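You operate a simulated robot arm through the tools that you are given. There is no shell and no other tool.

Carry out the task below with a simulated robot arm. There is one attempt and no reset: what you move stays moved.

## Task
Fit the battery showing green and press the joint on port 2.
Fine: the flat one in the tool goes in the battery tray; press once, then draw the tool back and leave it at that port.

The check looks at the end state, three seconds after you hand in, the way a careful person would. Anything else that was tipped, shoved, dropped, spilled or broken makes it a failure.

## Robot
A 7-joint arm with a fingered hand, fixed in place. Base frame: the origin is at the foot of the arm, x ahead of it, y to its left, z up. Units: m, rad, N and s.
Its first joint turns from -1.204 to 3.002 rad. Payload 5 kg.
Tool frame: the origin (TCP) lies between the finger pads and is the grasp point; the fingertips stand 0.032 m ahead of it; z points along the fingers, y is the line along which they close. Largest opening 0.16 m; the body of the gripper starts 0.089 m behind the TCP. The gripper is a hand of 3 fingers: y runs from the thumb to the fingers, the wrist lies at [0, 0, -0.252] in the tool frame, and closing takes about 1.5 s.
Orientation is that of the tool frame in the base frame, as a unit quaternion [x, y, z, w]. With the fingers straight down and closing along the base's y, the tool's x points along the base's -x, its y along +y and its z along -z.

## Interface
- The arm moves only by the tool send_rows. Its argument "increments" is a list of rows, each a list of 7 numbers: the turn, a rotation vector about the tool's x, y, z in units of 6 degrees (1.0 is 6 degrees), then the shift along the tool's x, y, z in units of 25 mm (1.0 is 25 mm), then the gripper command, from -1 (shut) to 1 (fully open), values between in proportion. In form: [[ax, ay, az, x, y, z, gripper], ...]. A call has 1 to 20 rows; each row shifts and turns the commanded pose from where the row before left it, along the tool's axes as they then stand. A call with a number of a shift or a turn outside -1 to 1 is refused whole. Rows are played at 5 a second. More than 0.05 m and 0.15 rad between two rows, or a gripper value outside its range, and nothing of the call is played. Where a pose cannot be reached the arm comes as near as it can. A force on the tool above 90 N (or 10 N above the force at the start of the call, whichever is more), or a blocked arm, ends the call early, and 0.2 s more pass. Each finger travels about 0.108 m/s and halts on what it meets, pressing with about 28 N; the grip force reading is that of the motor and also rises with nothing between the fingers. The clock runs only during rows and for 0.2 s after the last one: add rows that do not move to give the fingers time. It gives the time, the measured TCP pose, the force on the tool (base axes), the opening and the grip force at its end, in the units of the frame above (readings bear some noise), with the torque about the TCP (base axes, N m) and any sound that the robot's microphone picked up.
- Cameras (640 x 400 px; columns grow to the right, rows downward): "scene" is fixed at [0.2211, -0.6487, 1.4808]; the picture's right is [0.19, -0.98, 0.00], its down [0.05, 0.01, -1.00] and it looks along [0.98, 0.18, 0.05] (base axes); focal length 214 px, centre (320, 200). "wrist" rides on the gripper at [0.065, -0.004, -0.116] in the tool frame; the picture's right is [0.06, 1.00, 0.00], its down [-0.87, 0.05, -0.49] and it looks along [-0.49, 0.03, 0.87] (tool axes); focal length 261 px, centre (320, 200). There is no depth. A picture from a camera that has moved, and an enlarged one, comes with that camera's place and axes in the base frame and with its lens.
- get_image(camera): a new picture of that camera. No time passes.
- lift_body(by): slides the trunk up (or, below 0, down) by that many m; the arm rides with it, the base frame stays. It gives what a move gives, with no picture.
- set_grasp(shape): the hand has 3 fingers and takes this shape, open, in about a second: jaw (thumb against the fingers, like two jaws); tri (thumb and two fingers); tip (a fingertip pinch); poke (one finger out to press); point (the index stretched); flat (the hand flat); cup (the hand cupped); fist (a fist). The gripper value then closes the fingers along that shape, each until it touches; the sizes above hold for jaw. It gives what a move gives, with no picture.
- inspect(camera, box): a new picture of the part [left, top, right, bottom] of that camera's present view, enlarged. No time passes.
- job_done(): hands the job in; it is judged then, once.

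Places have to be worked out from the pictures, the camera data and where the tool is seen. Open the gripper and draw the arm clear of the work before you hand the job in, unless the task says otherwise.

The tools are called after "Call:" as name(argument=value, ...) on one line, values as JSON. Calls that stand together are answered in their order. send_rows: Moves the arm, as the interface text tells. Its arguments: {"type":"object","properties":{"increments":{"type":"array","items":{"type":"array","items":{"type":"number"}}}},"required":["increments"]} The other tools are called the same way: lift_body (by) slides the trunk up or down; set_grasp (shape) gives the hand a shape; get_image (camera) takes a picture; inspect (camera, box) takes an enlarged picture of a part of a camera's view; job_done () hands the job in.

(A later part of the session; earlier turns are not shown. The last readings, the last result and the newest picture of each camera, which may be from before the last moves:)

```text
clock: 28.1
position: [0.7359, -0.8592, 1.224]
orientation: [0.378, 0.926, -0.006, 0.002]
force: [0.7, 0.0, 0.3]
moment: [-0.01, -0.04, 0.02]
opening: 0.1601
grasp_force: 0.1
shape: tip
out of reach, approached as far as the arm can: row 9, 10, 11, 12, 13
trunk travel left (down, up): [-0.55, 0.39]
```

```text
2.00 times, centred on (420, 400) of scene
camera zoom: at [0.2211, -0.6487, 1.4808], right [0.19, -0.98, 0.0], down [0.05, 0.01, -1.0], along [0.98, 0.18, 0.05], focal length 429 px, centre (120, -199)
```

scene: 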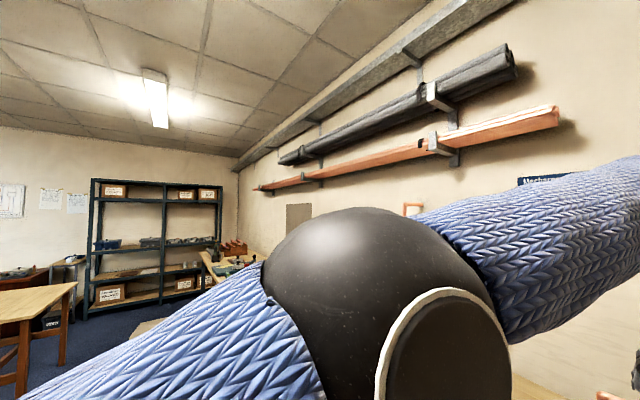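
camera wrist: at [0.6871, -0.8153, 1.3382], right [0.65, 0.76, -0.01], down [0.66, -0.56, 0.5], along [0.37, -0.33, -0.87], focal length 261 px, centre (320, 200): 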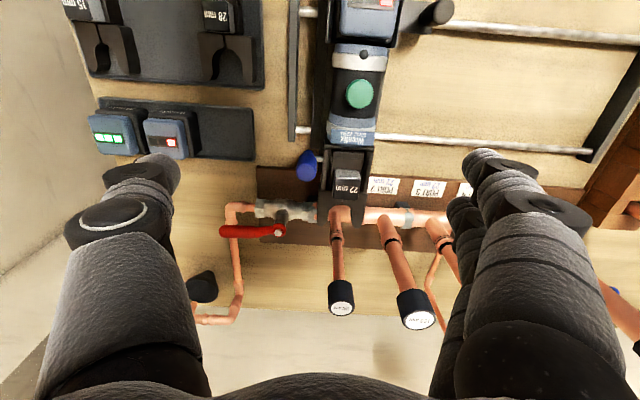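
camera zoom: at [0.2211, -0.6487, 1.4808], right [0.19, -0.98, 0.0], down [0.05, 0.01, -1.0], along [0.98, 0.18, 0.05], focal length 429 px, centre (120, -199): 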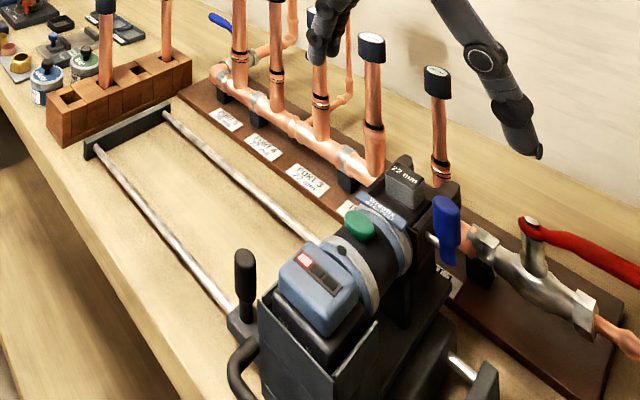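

Cap spans about z = 1.023 to 1.048 with the bay rim near z = 1.0, all consistent with my estimate (s = -0.05, d = 1.01). I switch back to the jaw shape and back the hand off the limit toward a point above the battery.

Call:
set_grasp(shape="jaw")

Call:
send_rows(increments=[[0, 0, 0, 1, 0, 0, 1], [0, 0, 0, 1, 0, 0, 1], [0, 0, 0, 1, 0, 0, 1], [0, 0, 0, 1, 0, 0, 1], [0, 0, 0, 1, 0, 0, 1], [0, 0, 0, 0, 0, 0, 1]])

```text
clock: 28.9
position: [0.7362, -0.8587, 1.2225]
orientation: [0.378, 0.926, -0.006, 0.002]
force: [1.3, -0.6, -0.6]
moment: [-0.02, 0.0, -0.03]
opening: 0.16
grasp_force: 0.0
shape: jaw
trunk travel left (down, up): [-0.55, 0.39]
```

```text
clock: 30.4
position: [0.65, -0.7714, 1.2224]
orientation: [0.381, 0.924, 0.0, 0.0]
force: [0.4, -1.0, 0.1]
moment: [-0.02, -0.02, 0.01]
opening: 0.1599
grasp_force: 0.2
shape: jaw
trunk travel left (down, up): [-0.55, 0.39]
```

Hand is at s = -0.086, d = 1.005, z = 1.222 and square. I shift to s = -0.051, d = 1.014 over the flat battery and check the alignment by picture.

Call:
send_rows(increments=[[0, 0, 0, -0.36, 0.7, 0, 1], [0, 0, 0, 0, 0.7, 0, 1], [0, 0, 0, 0, 0, 0, 1]])

Call:
lift_body(by=-0.1)

Call:
get_image(camera="wrist")

Call:
inspect(camera="scene", box=[260, 399, 580, 400])

```text
clock: 31.1
position: [0.6789, -0.7533, 1.2236]
orientation: [0.38, 0.925, 0.0, 0.0]
force: [0.3, -0.3, 0.1]
moment: [0.03, 0.02, -0.01]
opening: 0.1597
grasp_force: 0.1
shape: jaw
trunk travel left (down, up): [-0.55, 0.39]
```

```text
clock: 32.5
position: [0.6787, -0.752, 1.1229]
orientation: [0.381, 0.925, 0.0, -0.001]
force: [-0.7, 0.1, 0.7]
moment: [-0.03, 0.02, -0.01]
opening: 0.16
grasp_force: 0.1
shape: jaw
trunk travel left (down, up): [-0.45, 0.49]
```

```text
taken
camera wrist: at [0.6302, -0.7094, 1.2383], right [0.66, 0.75, 0.0], down [0.65, -0.57, 0.49], along [0.37, -0.32, -0.87], focal length 261 px, centre (320, 200)
```

wrist: 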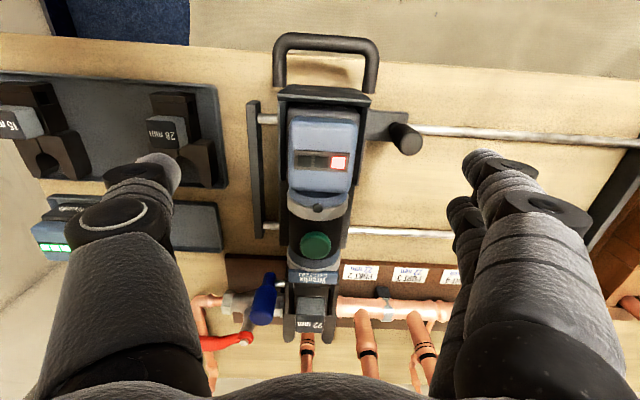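

```text
2.00 times, centred on (420, 400) of scene
camera zoom: at [0.2211, -0.6487, 1.4808], right [0.19, -0.98, 0.0], down [0.05, 0.01, -1.0], along [0.98, 0.18, 0.05], focal length 429 px, centre (120, -199)
```

zoom: 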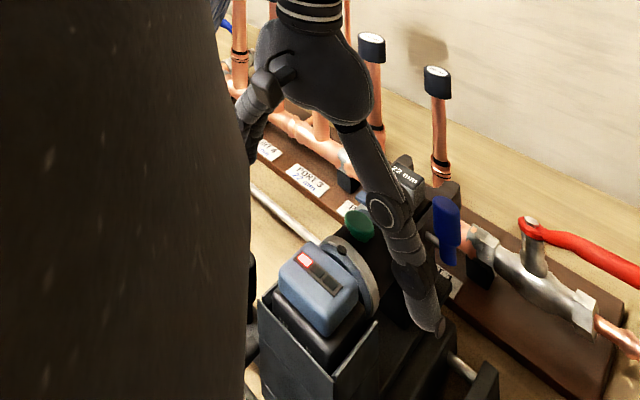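

The battery cap centre projects about 2 mm to +s of the TCP and well centred in d. I descend to about z = 1.055 with the hand open, then look.

Call:
send_rows(increments=[[0, 0, 0, 0, 0.08, 0.9, 1], [0, 0, 0, 0, 0, 0.9, 1], [0, 0, 0, 0, 0, 0.9, 1], [0, 0, 0, 0, 0, 0, 1]])

Call:
get_image(camera="wrist")

Call:
inspect(camera="scene", box=[300, 399, 560, 400])

```text
clock: 33.5
position: [0.6806, -0.7508, 1.056]
orientation: [0.381, 0.925, 0.0, 0.001]
force: [0.3, -0.9, 0.5]
moment: [0.01, 0.0, 0.0]
opening: 0.1598
grasp_force: 0.1
shape: jaw
trunk travel left (down, up): [-0.45, 0.49]
```

```text
taken
camera wrist: at [0.6322, -0.7078, 1.1706], right [0.66, 0.75, 0.0], down [0.65, -0.57, 0.49], along [0.37, -0.32, -0.87], focal length 261 px, centre (320, 200)
```

wrist: 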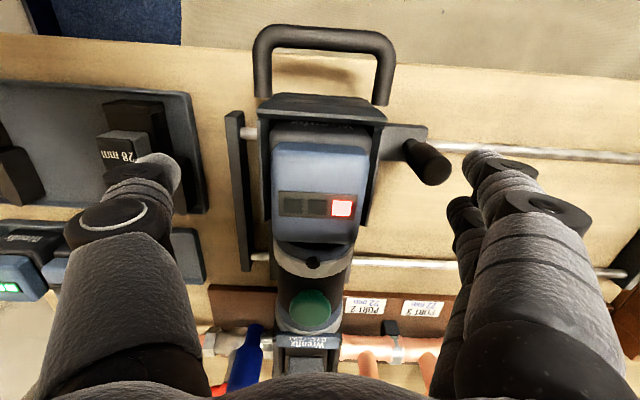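

```text
2.46 times, centred on (430, 400) of scene
camera zoom: at [0.2211, -0.6487, 1.4808], right [0.19, -0.98, 0.0], down [0.05, 0.01, -1.0], along [0.98, 0.18, 0.05], focal length 528 px, centre (49, -291)
```

zoom: 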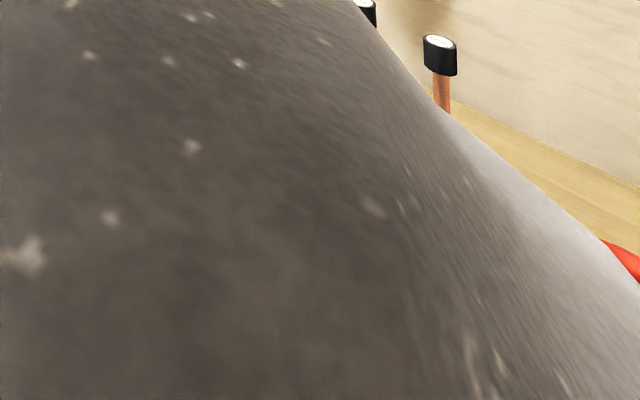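

The hand is aligned to within about 1 mm of the cap centre, with tips near z = 1.024 just above the bay walls. I close on the cap.

Call:
send_rows(increments=[[0, 0, 0, 0, 0, 0, 0], [0, 0, 0, 0, 0, 0, -0.2], [0, 0, 0, 0, 0, 0, -0.6], [0, 0, 0, 0, 0, 0, -0.6], [0, 0, 0, 0, 0, 0, -0.6], [0, 0, 0, 0, 0, 0, -0.6], [0, 0, 0, 0, 0, 0, -0.6]])

Call:
get_image(camera="wrist")

```text
clock: 35.1
position: [0.6813, -0.7509, 1.0557]
orientation: [0.382, 0.924, -0.001, 0.001]
force: [0.8, -0.6, 2.8]
moment: [0.09, -0.12, 0.0]
opening: 0.0464
grasp_force: 27.7
shape: jaw
trunk travel left (down, up): [-0.45, 0.49]
```

```text
taken
camera wrist: at [0.6322, -0.7082, 1.1705], right [0.66, 0.75, 0.0], down [0.65, -0.57, 0.49], along [0.37, -0.32, -0.87], focal length 261 px, centre (320, 200)
```

wrist: 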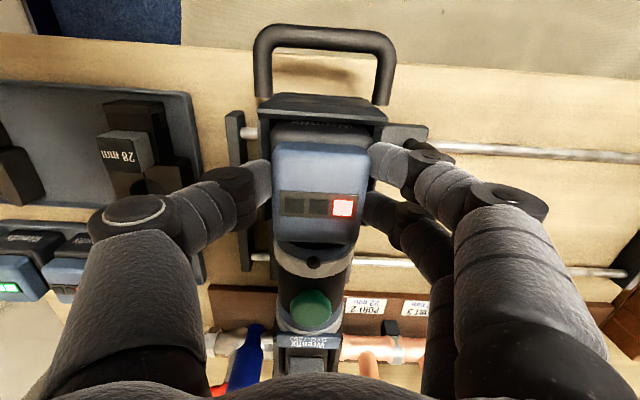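

Grip force 27.7 N at 0.046 m opening, so it holds the cap. I zoom to check how the battery sits before lifting.

Call:
inspect(camera="wrist", box=[230, 80, 410, 270])

```text
2.11 times, centred on (320, 175) of wrist
camera zoom: at [0.6322, -0.7082, 1.1705], right [0.66, 0.75, 0.0], down [0.65, -0.57, 0.49], along [0.37, -0.32, -0.87], focal length 549 px, centre (320, 253)
```

zoom: 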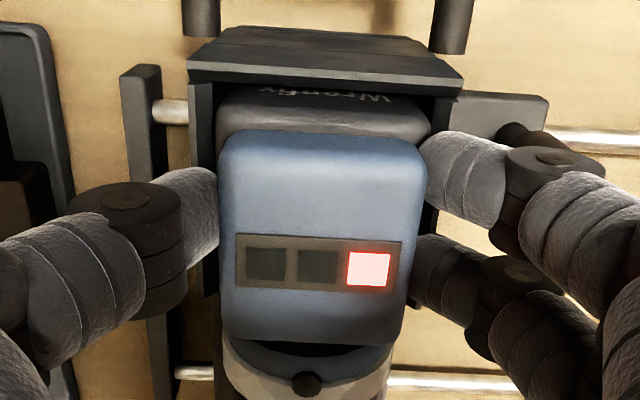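

The fingertips press both sides of the cap squarely. I lift slowly and watch the force.

Call:
send_rows(increments=[[0, 0, 0, 0, 0, -0.2, -0.6], [0, 0, 0, 0, 0, -0.4, -0.6], [0, 0, 0, 0, 0, -0.4, -0.6], [0, 0, 0, 0, 0, -0.5, -0.6], [0, 0, 0, 0, 0, 0, -0.6]])

Call:
get_image(camera="wrist")

```text
clock: 36.3
position: [0.6808, -0.7516, 1.0938]
orientation: [0.381, 0.925, 0.0, 0.0]
force: [0.0, -0.1, -3.7]
moment: [0.03, -0.01, 0.02]
opening: 0.0462
grasp_force: 28.2
shape: jaw
trunk travel left (down, up): [-0.45, 0.49]
```

```text
taken
camera wrist: at [0.6318, -0.7093, 1.2074], right [0.66, 0.75, 0.0], down [0.65, -0.57, 0.49], along [0.37, -0.32, -0.87], focal length 261 px, centre (320, 200)
```

wrist: 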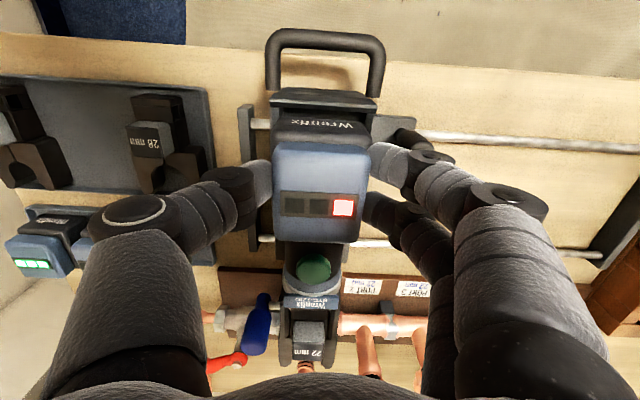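

The battery came out cleanly (about 0.38 kg on the force reading). I raise it well above the bay walls and carry it sideways to s = -0.24, staying at d = 1.01.

Call:
send_rows(increments=[[0, 0, 0, 0, 0, -0.9, -0.6], [0, 0, 0, 0, 0, -0.9, -0.6], [0, 0, 0, 0, 0, -0.9, -0.6], [0, 0, 0, 0, 0, -0.9, -0.6], [0, 0, 0, 0, -0.9, 0, -0.6], [0, 0, 0, 0, -0.9, 0, -0.6], [0, 0, 0, 0, -0.9, 0, -0.6], [0, 0, 0, 0, -0.9, 0, -0.6], [0, 0, 0, 0, -0.9, 0, -0.6], [0, 0, 0, 0, -0.9, 0, -0.6], [0, 0, 0, 0, -0.9, 0, -0.6], [0, 0, 0, 0, -0.9, 0, -0.6], [0, 0, 0, 0, -0.3, 0, -0.6], [0, 0, 0, 0, 0, 0, -0.6]])

Call:
get_image(camera="wrist")

```text
clock: 39.3
position: [0.5477, -0.8839, 1.1821]
orientation: [0.381, 0.925, -0.001, 0.0]
force: [0.9, -0.3, -3.7]
moment: [-0.01, -0.01, 0.02]
opening: 0.0463
grasp_force: 28.5
shape: jaw
trunk travel left (down, up): [-0.45, 0.49]
```

```text
taken
camera wrist: at [0.4995, -0.8412, 1.2975], right [0.66, 0.75, 0.0], down [0.65, -0.57, 0.49], along [0.37, -0.32, -0.87], focal length 261 px, centre (320, 200)
```

wrist: 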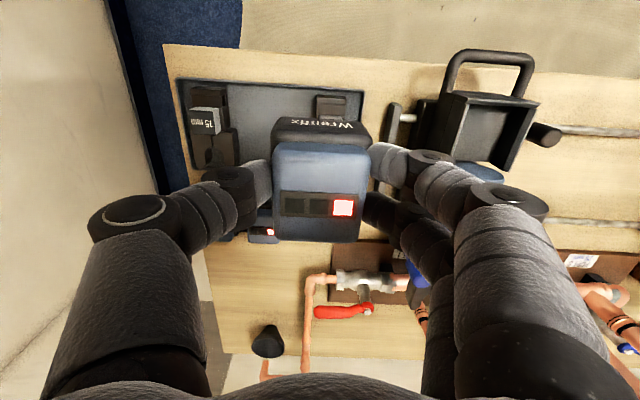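

The battery hangs stable and the bay is visibly empty. Now I turn the hand 90° here in free space so that the fingers will sit on the near and far sides over the tray.

Call:
send_rows(increments=[[0, 0, -1, 0, 0, 0, -0.6], [0, 0, -1, 0, 0, 0, -0.6], [0, 0, -1, 0, 0, 0, -0.6], [0, 0, -1, 0, 0, 0, -0.6], [0, 0, -1, 0, 0, 0, -0.6], [0, 0, -1, 0, 0, 0, -0.6], [0, 0, -1, 0, 0, 0, -0.6], [0, 0, -1, 0, 0, 0, -0.6], [0, 0, -1, 0, 0, 0, -0.6], [0, 0, -1, 0, 0, 0, -0.6], [0, 0, -1, 0, 0, 0, -0.6], [0, 0, -1, 0, 0, 0, -0.6], [0, 0, -1, 0, 0, 0, -0.6], [0, 0, -1, 0, 0, 0, -0.6], [0, 0, -1, 0, 0, 0, -0.6], [0, 0, 0, 0, 0, 0, -0.6]])

Call:
get_image(camera="wrist")

```text
clock: 42.7
position: [0.5479, -0.8847, 1.1822]
orientation: [-0.385, 0.923, 0.0, 0.001]
force: [0.1, 0.9, -3.7]
moment: [-0.03, 0.04, -0.03]
opening: 0.0461
grasp_force: 27.9
shape: jaw
trunk travel left (down, up): [-0.45, 0.49]
```

```text
taken
camera wrist: at [0.506, -0.9334, 1.2973], right [-0.75, 0.66, 0.0], down [0.57, 0.65, 0.49], along [0.32, 0.37, -0.87], focal length 261 px, centre (320, 200)
```

wrist: 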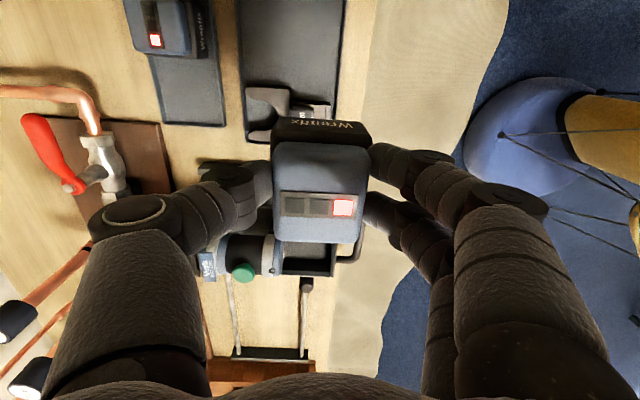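

The turn worked; the hand is now rotated so the thumb is on the wall side. I move out over the tray's empty place and look.

Call:
send_rows(increments=[[0, 0, 0.05, 0, -1, 0, -0.6], [0, 0, 0, 0, -1, 0, -0.6], [0, 0, 0, 0, -1, 0, -0.6], [0, 0, 0, 0, -1, 0, -0.6], [0, 0, 0, 0, -1, 0, -0.6], [0, 0, 0, 0, -1, 0, -0.6], [0, 0, 0, 0, -1, 0, -0.6], [0, 0, 0, 0, -0.5, 0, -0.6], [0, 0, 0, 0, 0, 0, -0.6]])

Call:
get_image(camera="wrist")

Call:
get_image(camera="scene")

```text
clock: 44.7
position: [0.6797, -1.0158, 1.1826]
orientation: [-0.381, 0.925, 0.0, 0.0]
force: [-1.3, 0.4, -3.6]
moment: [-0.04, 0.0, 0.01]
opening: 0.046
grasp_force: 27.9
shape: jaw
trunk travel left (down, up): [-0.45, 0.49]
```

```text
taken
camera wrist: at [0.6377, -1.0657, 1.2976], right [-0.75, 0.66, 0.0], down [0.58, 0.65, 0.49], along [0.33, 0.37, -0.87], focal length 261 px, centre (320, 200)
```

wrist: 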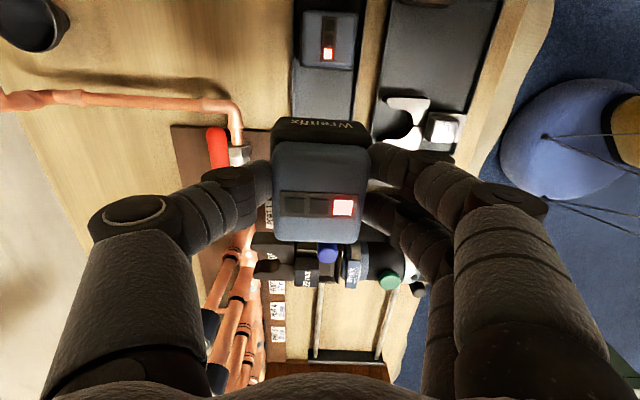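

```text
taken
```

scene: 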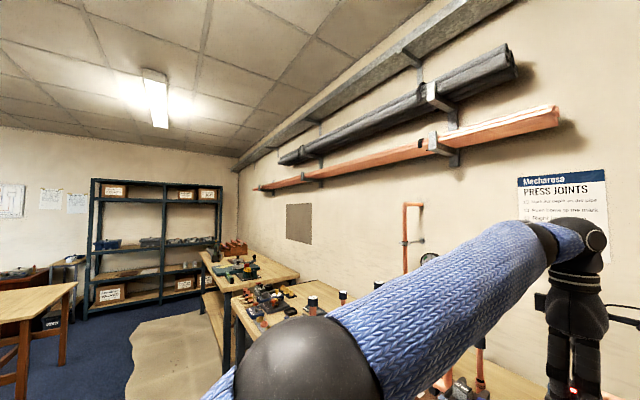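

TCP is at s = -0.238, d = 1.199. I shift 10 mm toward the red battery for equal margins (the turned battery is about 69 mm long), then lower to about z = 1.01.

Call:
send_rows(increments=[[0, 0, 0, 0.3, 0, 0.8, -0.6], [0, 0, 0, 0, 0, 1, -0.6], [0, 0, 0, 0, 0, 1, -0.6], [0, 0, 0, 0, 0, 1, -0.6], [0, 0, 0, 0, 0, 1, -0.6], [0, 0, 0, 0, 0, 1, -0.6], [0, 0, 0, 0, 0, 1, -0.6], [0, 0, 0, 0, 0, 0, -0.6]])

Call:
get_image(camera="wrist")

Call:
inspect(camera="wrist", box=[220, 0, 460, 150])

```text
clock: 46.5
position: [0.6747, -1.0215, 1.0114]
orientation: [-0.382, 0.924, 0.0, 0.0]
force: [-0.3, 0.5, -2.9]
moment: [-0.04, -0.01, 0.02]
opening: 0.0459
grasp_force: 28.2
shape: jaw
trunk travel left (down, up): [-0.45, 0.49]
```

```text
taken
camera wrist: at [0.6325, -1.0711, 1.1271], right [-0.75, 0.66, 0.0], down [0.58, 0.65, 0.49], along [0.33, 0.37, -0.87], focal length 261 px, centre (320, 200)
```

wrist: 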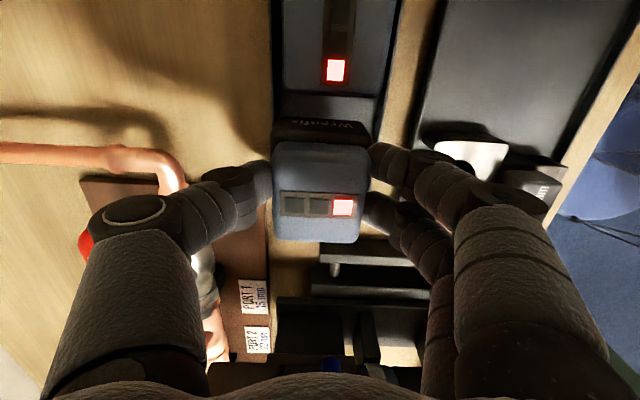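

```text
2.67 times, centred on (340, 75) of wrist
camera zoom: at [0.6325, -1.0711, 1.1271], right [-0.75, 0.66, 0.0], down [0.58, 0.65, 0.49], along [0.33, 0.37, -0.87], focal length 695 px, centre (267, 533)
```

zoom: 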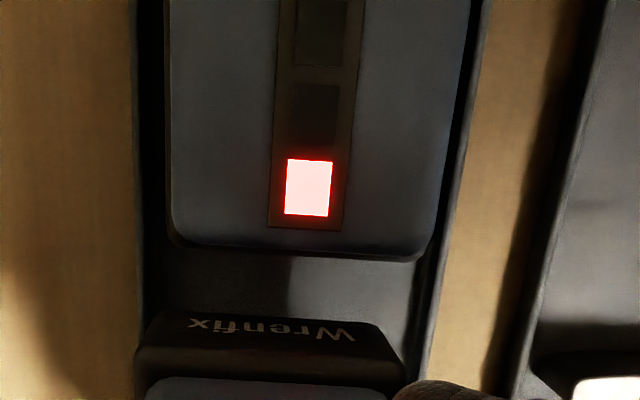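

The held battery's face is about 8 mm from the red one's body, and the tray's far rim is nearer than I want. I nudge 2.5 mm toward red and 5 mm toward the robot, then lower in small steps until it touches.

Call:
send_rows(increments=[[0, 0, 0, 0.1, 0.2, 0, -0.6], [0, 0, 0, 0, 0, 0.4, -0.6], [0, 0, 0, 0, 0, 0.4, -0.6], [0, 0, 0, 0, 0, 0.2, -0.6], [0, 0, 0, 0, 0, 0, -0.6]])

Call:
get_image(camera="wrist")

```text
clock: 47.7
position: [0.6707, -1.0205, 0.9882]
orientation: [-0.383, 0.924, -0.001, 0.0]
force: [0.1, 0.9, -3.6]
moment: [-0.02, 0.03, 0.01]
opening: 0.0459
grasp_force: 27.9
shape: jaw
trunk travel left (down, up): [-0.45, 0.49]
```

```text
taken
camera wrist: at [0.6274, -1.0694, 1.1025], right [-0.75, 0.66, 0.0], down [0.58, 0.65, 0.49], along [0.33, 0.37, -0.87], focal length 261 px, centre (320, 200)
```

wrist: 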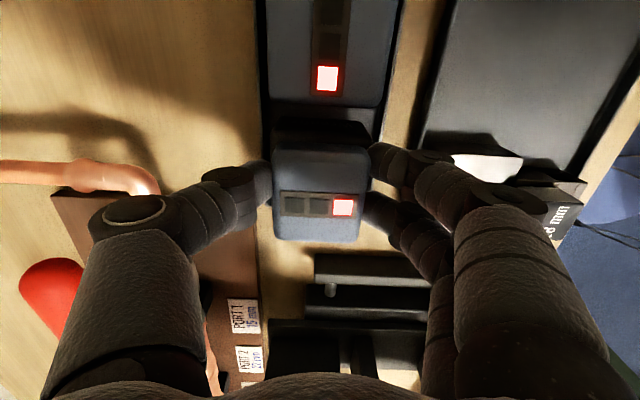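

Still hanging freely (-3.6 N) at z = 0.988. I lower in 3 mm steps.

Call:
send_rows(increments=[[0, 0, 0, 0, 0, 0.12, -0.6], [0, 0, 0, 0, 0, 0.12, -0.6], [0, 0, 0, 0, 0, 0.12, -0.6], [0, 0, 0, 0, 0, 0, -0.6]])

```text
clock: 48.7
position: [0.6697, -1.0208, 0.9772]
orientation: [-0.382, 0.924, 0.0, -0.001]
force: [0.0, 0.1, -5.1]
moment: [-0.01, 0.06, -0.02]
opening: 0.0462
grasp_force: 28.5
shape: jaw
trunk travel left (down, up): [-0.45, 0.49]
```

No contact yet at z = 0.977. I continue down in 2–3 mm steps, watching for the reading to change.

Call:
send_rows(increments=[[0, 0, 0, 0, 0, 0.1, -0.6], [0, 0, 0, 0, 0, 0.1, -0.6], [0, 0, 0, 0, 0, 0, -0.6]])

Call:
get_image(camera="wrist")

```text
clock: 49.5
position: [0.669, -1.0204, 0.9747]
orientation: [-0.382, 0.924, 0.0, 0.0]
force: [0.2, -1.3, -1.2]
moment: [0.05, 0.0, 0.01]
opening: 0.0462
grasp_force: 28.3
shape: jaw
trunk travel left (down, up): [-0.45, 0.49]
```

```text
taken
camera wrist: at [0.6275, -1.0695, 1.0887], right [-0.75, 0.66, 0.0], down [0.58, 0.65, 0.49], along [0.33, 0.37, -0.87], focal length 261 px, centre (320, 200)
```

wrist: 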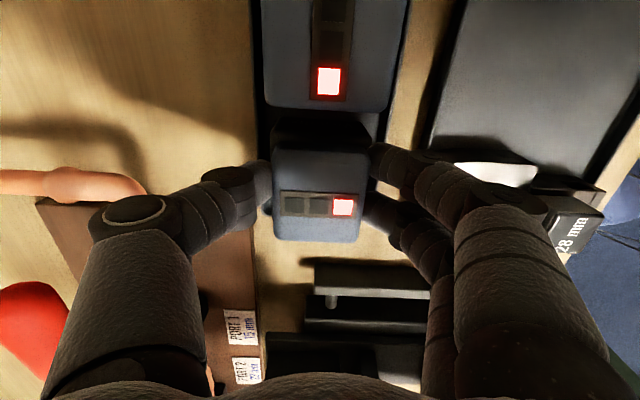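

Contact at z = 0.975 (reading back to -1.2 N), consistent with standing on the tray floor. I open the fingers gently.

Call:
send_rows(increments=[[0, 0, 0, 0, 0, 0, -0.35], [0, 0, 0, 0, 0, 0, -0.25], [0, 0, 0, 0, 0, 0, -0.1], [0, 0, 0, 0, 0, 0, 0.1], [0, 0, 0, 0, 0, 0, 0.1], [0, 0, 0, 0, 0, 0, 0.1]])

Call:
get_image(camera="wrist")

```text
clock: 50.9
position: [0.671, -1.0203, 0.9739]
orientation: [-0.383, 0.924, 0.0, 0.0]
force: [-0.1, 0.7, 0.3]
moment: [0.01, 0.0, -0.01]
opening: 0.0874
grasp_force: 0.0
shape: jaw
trunk travel left (down, up): [-0.45, 0.49]
```

```text
taken
camera wrist: at [0.6274, -1.0693, 1.0887], right [-0.75, 0.66, 0.0], down [0.58, 0.65, 0.49], along [0.33, 0.37, -0.87], focal length 261 px, centre (320, 200)
```

wrist: 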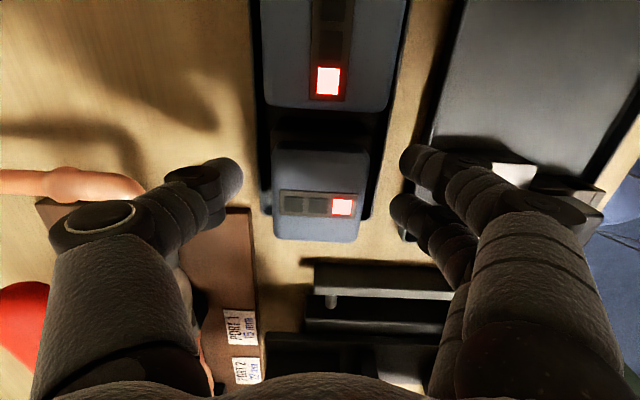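

The battery stays put and upright. I raise the hand straight up and check the placement from above.

Call:
send_rows(increments=[[0, 0, 0, 0, 0, -0.6, 0.1], [0, 0, 0, 0, 0, -1, 0.1], [0, 0, 0, 0, 0, -1, 0.1], [0, 0, 0, 0, 0, -1, 0.1], [0, 0, 0, 0, 0, -1, 0.1], [0, 0, 0, 0, 0, -1, 1], [0, 0, 0, 0, 0, -1, 1], [0, 0, 0, 0, 0, 0, 1], [0, 0, 0, 0, 0, 0, 1]])

Call:
get_image(camera="wrist")

Call:
inspect(camera="wrist", box=[250, 0, 410, 160])

```text
clock: 52.9
position: [0.6686, -1.0204, 1.1382]
orientation: [-0.382, 0.924, 0.0, 0.001]
force: [-0.9, 0.0, 0.6]
moment: [0.01, 0.0, -0.03]
opening: 0.1598
grasp_force: 0.2
shape: jaw
trunk travel left (down, up): [-0.45, 0.49]
```

```text
taken
camera wrist: at [0.6269, -1.0692, 1.2545], right [-0.75, 0.66, 0.0], down [0.58, 0.65, 0.49], along [0.33, 0.37, -0.87], focal length 261 px, centre (320, 200)
```

wrist: 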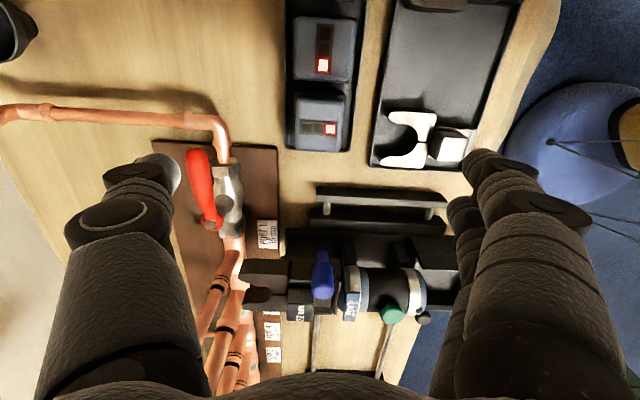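

```text
2.50 times, centred on (330, 80) of wrist
camera zoom: at [0.6269, -1.0692, 1.2545], right [-0.75, 0.66, 0.0], down [0.58, 0.65, 0.49], along [0.33, 0.37, -0.87], focal length 652 px, centre (295, 500)
```

zoom: 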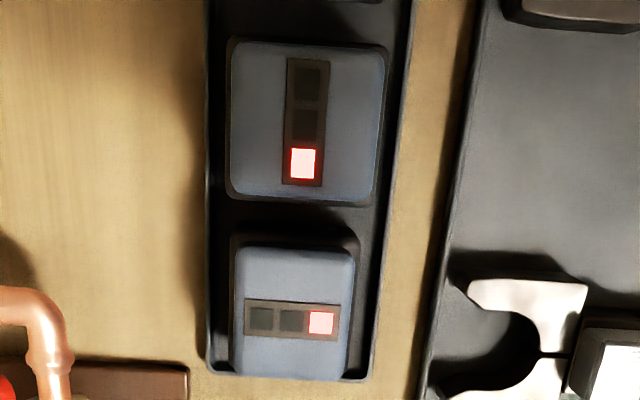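

The flat battery stands in the third place of the tray. Next I move over the green battery, keeping this orientation so that I can grip its near and far faces.

Call:
send_rows(increments=[[0, 0, 0, 0.96, 0, 0, 1], [0, 0, 0, 0.96, 0, 0, 1], [0, 0, 0, 0.96, 0, 0, 1], [0, 0, 0, 0.96, 0, 0, 1], [0, 0, 0, 0.96, 0, 0, 1], [0, 0, 0, 0.96, 0, 0, 1], [0, 0, 0, 0, 0, 0, 1]])

Call:
get_image(camera="wrist")

Call:
inspect(camera="wrist", box=[220, 60, 420, 200])

```text
clock: 54.5
position: [0.5676, -1.1228, 1.1393]
orientation: [-0.382, 0.924, 0.0, -0.001]
force: [-0.1, -0.4, -0.4]
moment: [-0.05, 0.01, 0.03]
opening: 0.1598
grasp_force: 0.0
shape: jaw
trunk travel left (down, up): [-0.45, 0.49]
```

```text
taken
camera wrist: at [0.5245, -1.1712, 1.2543], right [-0.75, 0.66, 0.0], down [0.58, 0.65, 0.49], along [0.33, 0.37, -0.87], focal length 261 px, centre (320, 200)
```

wrist: 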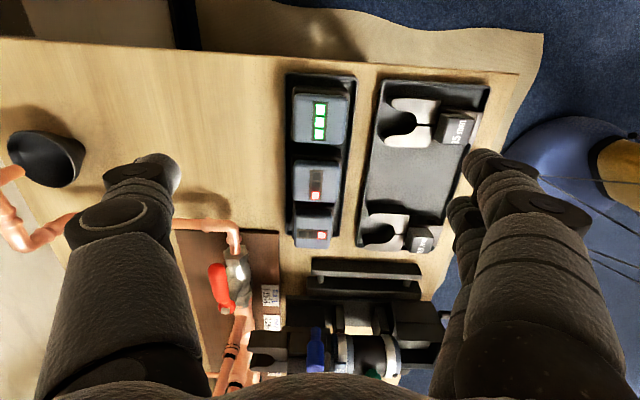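

```text
2.86 times, centred on (320, 130) of wrist
camera zoom: at [0.5245, -1.1712, 1.2543], right [-0.75, 0.66, 0.0], down [0.58, 0.65, 0.49], along [0.33, 0.37, -0.87], focal length 745 px, centre (320, 400)
```

zoom: 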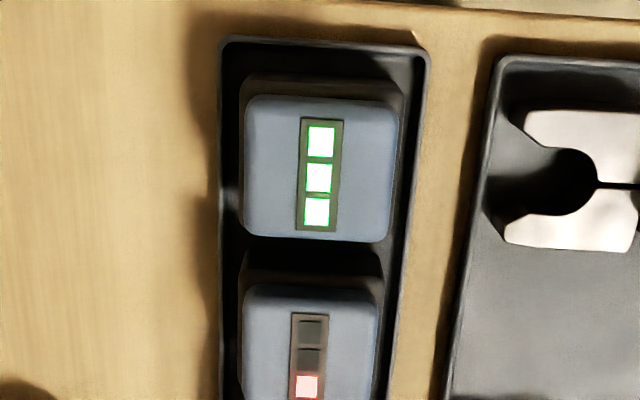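

The green cap centre measures s = -0.394, d = 1.195, right under the TCP. I descend to z ≈ 0.977 with the hand open.

Call:
send_rows(increments=[[0, 0, 0, 0, 0, 1, 1], [0, 0, 0, 0, 0, 1, 1], [0, 0, 0, 0, 0, 1, 1], [0, 0, 0, 0, 0, 1, 1], [0, 0, 0, 0, 0, 1, 1], [0, 0, 0, 0, 0, 1, 0.6], [0, 0, 0, 0, 0, 0.5, 0.4], [0, 0, 0, 0, 0, 0, 0.4], [0, 0, 0, 0, 0, 0, 0.4]])

Call:
get_image(camera="wrist")

```text
clock: 56.5
position: [0.569, -1.122, 0.9768]
orientation: [-0.381, 0.925, 0.001, 0.0]
force: [-0.1, 0.0, 0.2]
moment: [-0.02, -0.02, 0.03]
opening: 0.1123
grasp_force: 0.0
shape: jaw
trunk travel left (down, up): [-0.45, 0.49]
```

```text
taken
camera wrist: at [0.5252, -1.1707, 1.0913], right [-0.75, 0.66, 0.0], down [0.58, 0.65, 0.49], along [0.33, 0.37, -0.87], focal length 261 px, centre (320, 200)
```

wrist: 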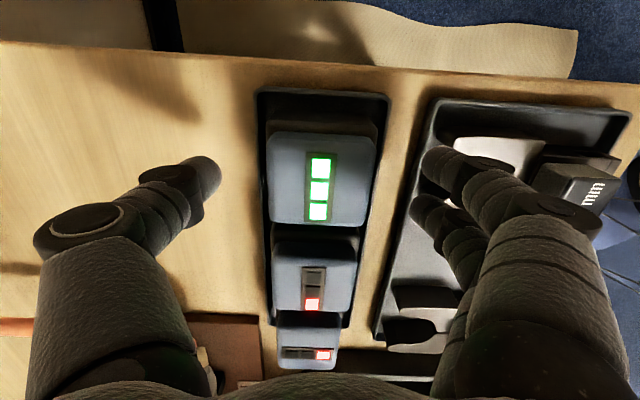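

Centred between thumb and fingers; nothing else is in the fingers' path. I close on the green battery.

Call:
send_rows(increments=[[0, 0, 0, 0, 0, 0, 0], [0, 0, 0, 0, 0, 0, -0.2], [0, 0, 0, 0, 0, 0, -0.6], [0, 0, 0, 0, 0, 0, -0.6], [0, 0, 0, 0, 0, 0, -0.6], [0, 0, 0, 0, 0, 0, -0.6]])

Call:
get_image(camera="wrist")

```text
clock: 57.9
position: [0.5671, -1.1204, 0.9763]
orientation: [-0.383, 0.924, 0.0, 0.0]
force: [-1.0, 0.8, -0.4]
moment: [-0.05, 0.03, 0.01]
opening: 0.0517
grasp_force: 28.0
shape: jaw
trunk travel left (down, up): [-0.45, 0.49]
```

```text
taken
camera wrist: at [0.5252, -1.1707, 1.0913], right [-0.75, 0.66, 0.0], down [0.58, 0.65, 0.49], along [0.33, 0.37, -0.87], focal length 261 px, centre (320, 200)
```

wrist: 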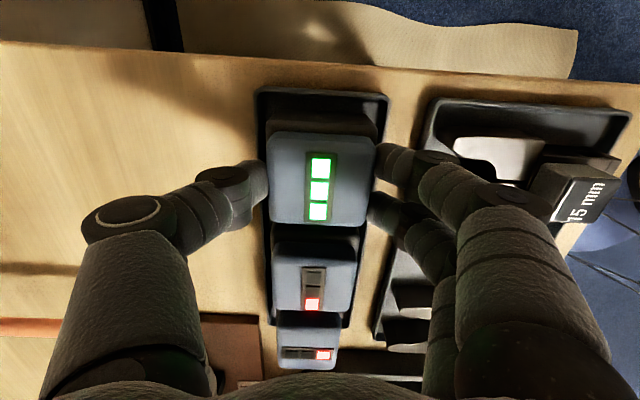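

The green battery is gripped (28 N at 0.052 m). I lift it straight up out of the tray.

Call:
send_rows(increments=[[0, 0, 0, 0, 0, -0.3, -0.6], [0, 0, 0, 0, 0, -0.6, -0.6], [0, 0, 0, 0, 0, -1, -0.6], [0, 0, 0, 0, 0, -1, -0.6], [0, 0, 0, 0, 0, -1, -0.6], [0, 0, 0, 0, 0, -1, -0.6], [0, 0, 0, 0, 0, -1, -0.6], [0, 0, 0, 0, 0, 0, -0.6]])

Call:
get_image(camera="wrist")

```text
clock: 59.7
position: [0.5677, -1.1227, 1.1231]
orientation: [-0.382, 0.924, 0.0, -0.001]
force: [-0.5, -0.8, -3.5]
moment: [0.04, -0.02, -0.02]
opening: 0.0513
grasp_force: 27.6
shape: jaw
trunk travel left (down, up): [-0.45, 0.49]
```

```text
taken
camera wrist: at [0.5247, -1.1718, 1.2386], right [-0.75, 0.66, 0.0], down [0.58, 0.65, 0.49], along [0.33, 0.37, -0.87], focal length 261 px, centre (320, 200)
```

wrist: 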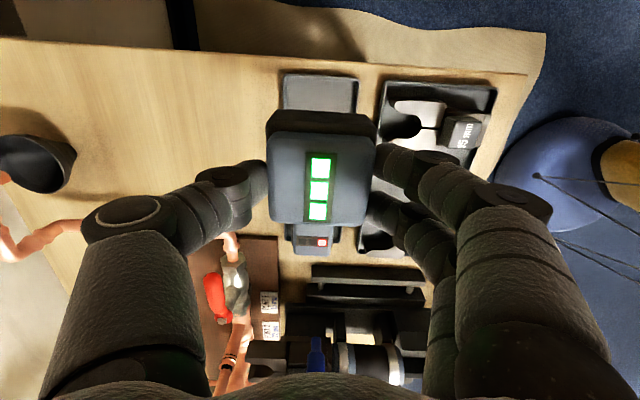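

The green battery is up and level. I test whether the free bench behind the tray (d ≈ 1.31) can be reached, as a spot to set the battery down and take a fresh grip on its sides.

Call:
send_rows(increments=[[0, 0, 0, 0, -1, 0, -0.6], [0, 0, 0, 0, -1, 0, -0.6], [0, 0, 0, 0, -1, 0, -0.6], [0, 0, 0, 0, -1, 0, -0.6], [0, 0, 0, 0, -0.6, 0, -0.6], [0, 0, 0, 0, 0, 0, -0.6]])

Call:
get_image(camera="wrist")

```text
clock: 61.1
position: [0.5795, -1.1343, 1.1247]
orientation: [-0.381, 0.924, 0.0, 0.0]
force: [0.5, 0.0, -3.6]
moment: [-0.01, -0.04, -0.02]
opening: 0.0515
grasp_force: 27.5
shape: jaw
out of reach, approached as far as the arm can: row 1, 2, 3, 4, 5
trunk travel left (down, up): [-0.45, 0.49]
```

```text
taken
camera wrist: at [0.5366, -1.184, 1.2381], right [-0.75, 0.66, 0.0], down [0.58, 0.65, 0.49], along [0.33, 0.37, -0.87], focal length 261 px, centre (320, 200)
```

wrist: 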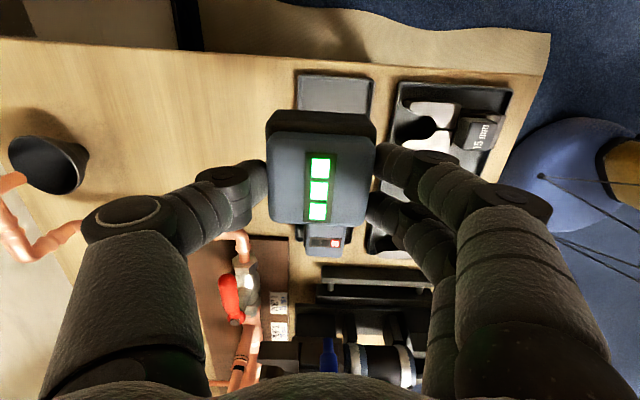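

Limit again; the limit points fit a circle around (0.015, -0.63), so reach depends on the shoulder height. I raise the trunk 0.15 m and bring the hand back down relative to it, which should lengthen the reach.

Call:
lift_body(by=0.15)

Call:
send_rows(increments=[[0, 0, 0, 0, 0.4, 1, -0.6], [0, 0, 0, 0, 0, 1, -0.6], [0, 0, 0, 0, 0, 1, -0.6], [0, 0, 0, 0, 0, 1, -0.6], [0, 0, 0, 0, 0, 1, -0.6], [0, 0, 0, 0, 0, 1, -0.6], [0, 0, 0, 0, -1, 0, -0.6], [0, 0, 0, 0, -1, 0, -0.6], [0, 0, 0, 0, -1, 0, -0.6], [0, 0, 0, 0, -1, 0, -0.6], [0, 0, 0, 0, 0, 0, -0.6]])

```text
clock: 62.8
position: [0.5788, -1.1348, 1.2727]
orientation: [-0.382, 0.924, 0.001, 0.001]
force: [0.1, -0.3, -3.2]
moment: [0.01, 0.03, 0.03]
opening: 0.0515
grasp_force: 28.1
shape: jaw
trunk travel left (down, up): [-0.6, 0.34]
```

```text
clock: 65.2
position: [0.6107, -1.158, 1.1199]
orientation: [-0.382, 0.924, 0.0, 0.0]
force: [-0.4, 0.3, -3.4]
moment: [0.02, 0.01, 0.0]
opening: 0.0511
grasp_force: 28.2
shape: jaw
out of reach, approached as far as the arm can: row 8, 9, 10
trunk travel left (down, up): [-0.6, 0.34]
```

Reach grew by about 4 cm. Before choosing where to re-grip I want to see the held battery's full shape and underside from the scene camera.

Call:
get_image(camera="scene")

Call:
inspect(camera="scene", box=[480, 395, 640, 400])

Call:
get_image(camera="wrist")

```text
taken
```

scene: 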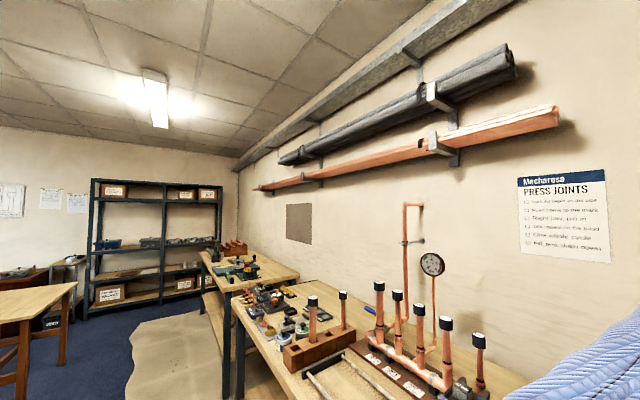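

```text
4.00 times, centred on (560, 398) of scene
camera zoom: at [0.2211, -0.6487, 1.4808], right [0.19, -0.98, 0.0], down [0.05, 0.01, -1.0], along [0.98, 0.18, 0.05], focal length 858 px, centre (-640, -590)
```

zoom: 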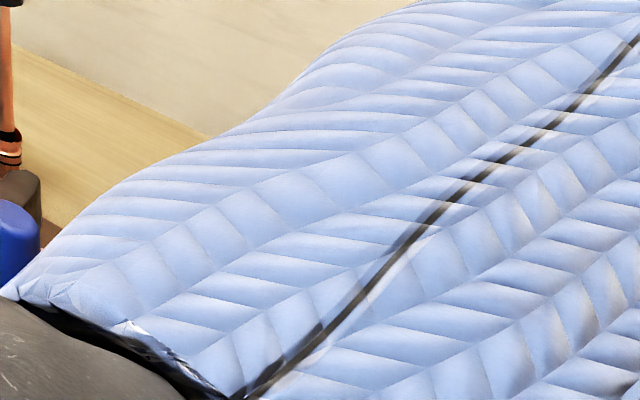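

```text
taken
camera wrist: at [0.5685, -1.2075, 1.2347], right [-0.75, 0.66, 0.0], down [0.58, 0.65, 0.49], along [0.33, 0.37, -0.87], focal length 261 px, centre (320, 200)
```

wrist: 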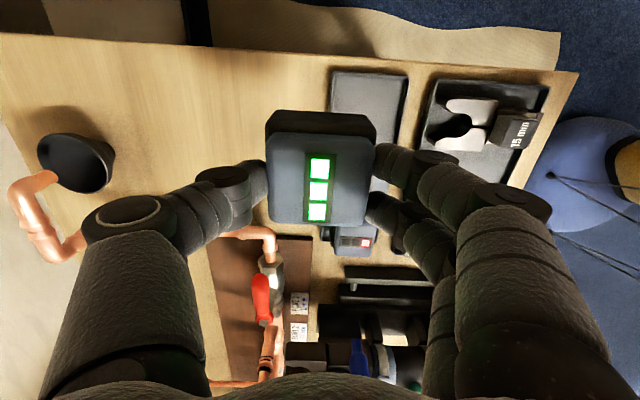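

The arm hides the battery from the scene camera. I raise the trunk another 0.2 m and lower the hand by the same amount to gain reach, then go out to d ≈ 1.29 behind the tray.

Call:
lift_body(by=0.2)

Call:
send_rows(increments=[[0, 0, 0, 0, 0, 1, -0.6], [0, 0, 0, 0, 0, 1, -0.6], [0, 0, 0, 0, 0, 1, -0.6], [0, 0, 0, 0, 0, 1, -0.6], [0, 0, 0, 0, 0, 1, -0.6], [0, 0, 0, 0, 0, 1, -0.6], [0, 0, 0, 0, 0, 1, -0.6], [0, 0, 0, 0, 0, 1, -0.6], [0, 0, 0, 0.5, -0.8, 0, -0.6], [0, 0, 0, 0, -0.8, 0, -0.6], [0, 0, 0, 0, 0, 0, -0.6]])

Call:
get_image(camera="wrist")

```text
clock: 67.4
position: [0.6107, -1.1574, 1.3204]
orientation: [-0.382, 0.924, -0.001, 0.0]
force: [0.2, -0.6, -3.8]
moment: [0.01, 0.0, 0.01]
opening: 0.051
grasp_force: 28.3
shape: jaw
trunk travel left (down, up): [-0.8, 0.14]
```

```text
clock: 69.8
position: [0.6044, -1.15, 1.1198]
orientation: [-0.382, 0.924, 0.0, 0.0]
force: [-0.6, -0.8, -5.3]
moment: [-0.01, 0.01, 0.0]
opening: 0.0508
grasp_force: 28.1
shape: jaw
out of reach, approached as far as the arm can: row 7, 8, 9, 10
trunk travel left (down, up): [-0.8, 0.14]
```

```text
taken
camera wrist: at [0.5613, -1.1993, 1.2356], right [-0.75, 0.66, 0.0], down [0.58, 0.65, 0.49], along [0.33, 0.37, -0.87], focal length 261 px, centre (320, 200)
```

wrist: 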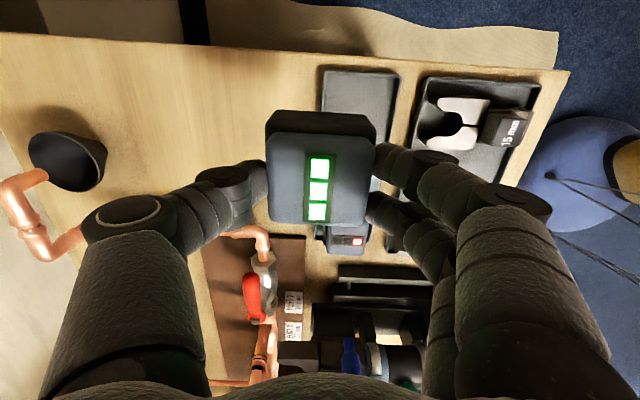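

Vertical-hand reach tops out near d = 1.25 here, so behind the tray won't do. The empty middle of the jaw tray (free gap s ≈ -0.344 to -0.261, jaw arms only to z ≈ 0.933) works as a set-down spot at s = -0.302, d = 1.077; I carry the battery above it and look.

Call:
send_rows(increments=[[0, 0, 0, -0.416, 0.8175, 0, -0.6], [0, 0, 0, -0.416, 0.8175, 0, -0.6], [0, 0, 0, -0.416, 0.8175, 0, -0.6], [0, 0, 0, -0.416, 0.8175, 0, -0.6], [0, 0, 0, -0.416, 0.8175, 0, -0.6], [0, 0, 0, -0.416, 0.8175, 0, -0.6], [0, 0, 0, -0.416, 0.8175, 0, -0.6], [0, 0, 0, -0.416, 0.8175, 0, -0.6], [0, 0, 0, 0, 0, 0, -0.6]])

Call:
get_image(camera="wrist")

Call:
inspect(camera="wrist", box=[250, 0, 450, 120])

```text
clock: 71.8
position: [0.5483, -0.977, 1.121]
orientation: [-0.382, 0.924, 0.001, -0.001]
force: [0.1, 0.9, -3.9]
moment: [0.0, 0.04, 0.01]
opening: 0.0512
grasp_force: 28.0
shape: jaw
trunk travel left (down, up): [-0.8, 0.14]
```

```text
taken
camera wrist: at [0.5059, -1.0253, 1.2353], right [-0.75, 0.66, 0.0], down [0.58, 0.65, 0.49], along [0.33, 0.37, -0.87], focal length 261 px, centre (320, 200)
```

wrist: 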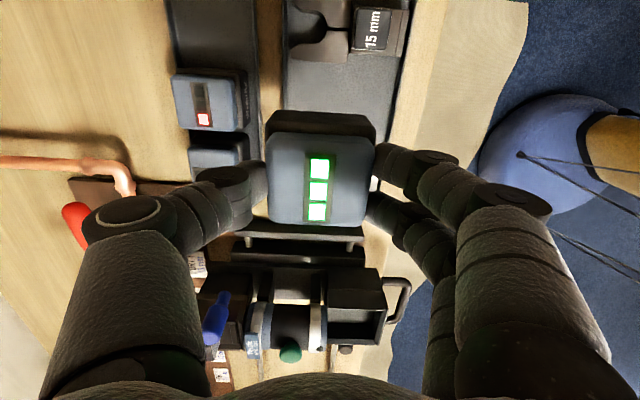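

```text
3.20 times, centred on (350, 60) of wrist
camera zoom: at [0.5059, -1.0253, 1.2353], right [-0.75, 0.66, 0.0], down [0.58, 0.65, 0.49], along [0.33, 0.37, -0.87], focal length 834 px, centre (224, 648)
```

zoom: 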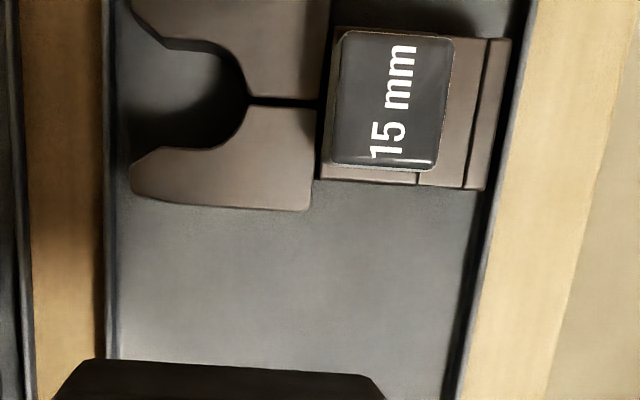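

The free floor of the jaw tray spans s ≈ -0.36 to -0.26 and d ≈ 0.987 to 1.121. I shift a few mm to the middle (s = -0.308, d = 1.076) and lower to z ≈ 0.985.

Call:
send_rows(increments=[[0, 0, 0, 0.2, 0.1, 0.8, -0.6], [0, 0, 0, 0, 0, 1, -0.6], [0, 0, 0, 0, 0, 1, -0.6], [0, 0, 0, 0, 0, 1, -0.6], [0, 0, 0, 0, 0, 1, -0.6], [0, 0, 0, 0, 0, 0.5, -0.6], [0, 0, 0, 0, 0, 0, -0.6]])

Call:
get_image(camera="wrist")

```text
clock: 73.4
position: [0.5432, -0.9775, 0.9885]
orientation: [-0.382, 0.924, 0.0, 0.0]
force: [0.6, 0.2, -3.5]
moment: [0.02, 0.02, 0.01]
opening: 0.051
grasp_force: 28.1
shape: jaw
trunk travel left (down, up): [-0.8, 0.14]
```

```text
taken
camera wrist: at [0.5003, -1.0264, 1.1038], right [-0.75, 0.66, 0.0], down [0.58, 0.65, 0.49], along [0.33, 0.37, -0.87], focal length 261 px, centre (320, 200)
```

wrist: 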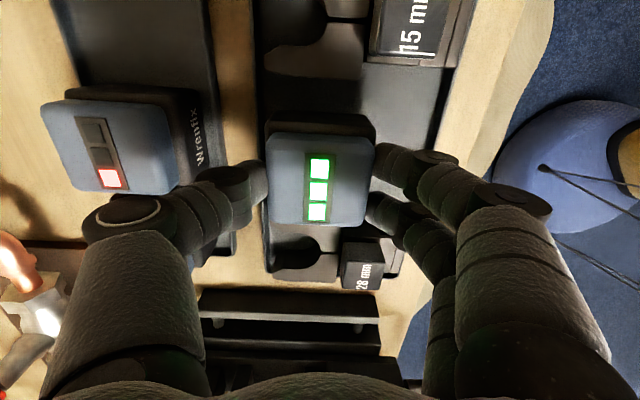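

All clear so far: the thumb passes well above the red battery. I lower the last centimetre in small steps until contact.

Call:
send_rows(increments=[[0, 0, 0, 0, 0, 0.2, -0.6], [0, 0, 0, 0, 0, 0.15, -0.6], [0, 0, 0, 0, 0, 0.1, -0.6], [0, 0, 0, 0, 0, 0, -0.6]])

```text
clock: 74.4
position: [0.5429, -0.9763, 0.9768]
orientation: [-0.381, 0.924, 0.0, 0.001]
force: [0.2, -0.2, -3.2]
moment: [0.01, -0.02, 0.01]
opening: 0.0511
grasp_force: 28.3
shape: jaw
trunk travel left (down, up): [-0.8, 0.14]
```

Still hanging at z = 0.977; a few more millimetres down.

Call:
send_rows(increments=[[0, 0, 0, 0, 0, 0.08, -0.6], [0, 0, 0, 0, 0, 0.08, -0.6], [0, 0, 0, 0, 0, 0, -0.6]])

```text
clock: 75.2
position: [0.5419, -0.9762, 0.9759]
orientation: [-0.382, 0.924, -0.002, 0.001]
force: [-0.9, -2.1, 15.6]
moment: [-0.03, 0.01, 0.01]
opening: 0.0515
grasp_force: 27.8
shape: jaw
trunk travel left (down, up): [-0.8, 0.14]
```

Firm contact (15.6 N up) at z = 0.976. I ease up 1.5 mm and open the fingers gently to about 0.075 m.

Call:
send_rows(increments=[[0, 0, 0, 0, 0, -0.08, -0.6], [0, 0, 0, 0, 0, 0, -0.35], [0, 0, 0, 0, 0, 0, -0.25], [0, 0, 0, 0, 0, 0, -0.15], [0, 0, 0, 0, 0, 0, -0.05], [0, 0, 0, 0, 0, 0, -0.05], [0, 0, 0, 0, 0, 0, -0.05]])

Call:
get_image(camera="wrist")

```text
clock: 76.8
position: [0.5423, -0.9764, 0.9753]
orientation: [-0.381, 0.924, -0.001, 0.0]
force: [-0.2, 0.3, -0.1]
moment: [-0.01, 0.0, -0.03]
opening: 0.0754
grasp_force: 0.0
shape: jaw
trunk travel left (down, up): [-0.8, 0.14]
```

```text
taken
camera wrist: at [0.5001, -1.026, 1.0904], right [-0.75, 0.66, 0.0], down [0.58, 0.65, 0.49], along [0.33, 0.37, -0.87], focal length 261 px, centre (320, 200)
```

wrist: 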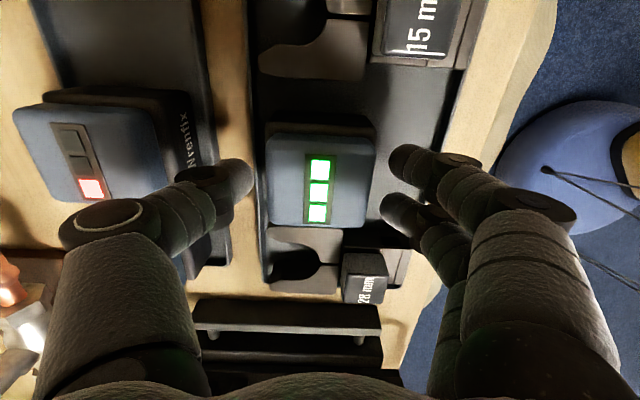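

Released; it stands upright and nothing else moved. I raise the hand straight up and then check both batteries.

Call:
send_rows(increments=[[0, 0, 0, 0, 0, -0.6, -0.05], [0, 0, 0, 0, 0, -1, -0.05], [0, 0, 0, 0, 0, -1, -0.05], [0, 0, 0, 0, 0, -1, -0.05], [0, 0, 0, 0, 0, -1, -0.05], [0, 0, 0, 0, 0, -1, -0.05], [0, 0, 0, 0, 0, -1, -0.05], [0, 0, 0, 0, 0, -1, -0.05], [0, 0, 0, 0, 0, 0, -0.05]])

Call:
get_image(camera="wrist")

```text
clock: 78.8
position: [0.5429, -0.9784, 1.1657]
orientation: [-0.382, 0.924, 0.0, -0.001]
force: [1.0, -1.1, -0.4]
moment: [0.02, 0.04, 0.0]
opening: 0.0754
grasp_force: 0.1
shape: jaw
trunk travel left (down, up): [-0.8, 0.14]
```

```text
taken
camera wrist: at [0.4998, -1.0271, 1.2799], right [-0.75, 0.66, 0.0], down [0.58, 0.65, 0.49], along [0.33, 0.37, -0.87], focal length 261 px, centre (320, 200)
```

wrist: 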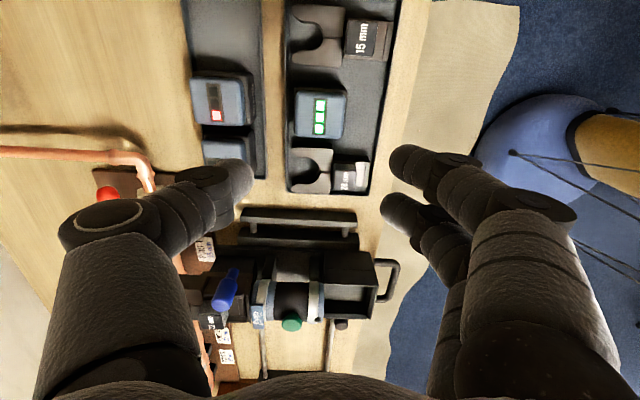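

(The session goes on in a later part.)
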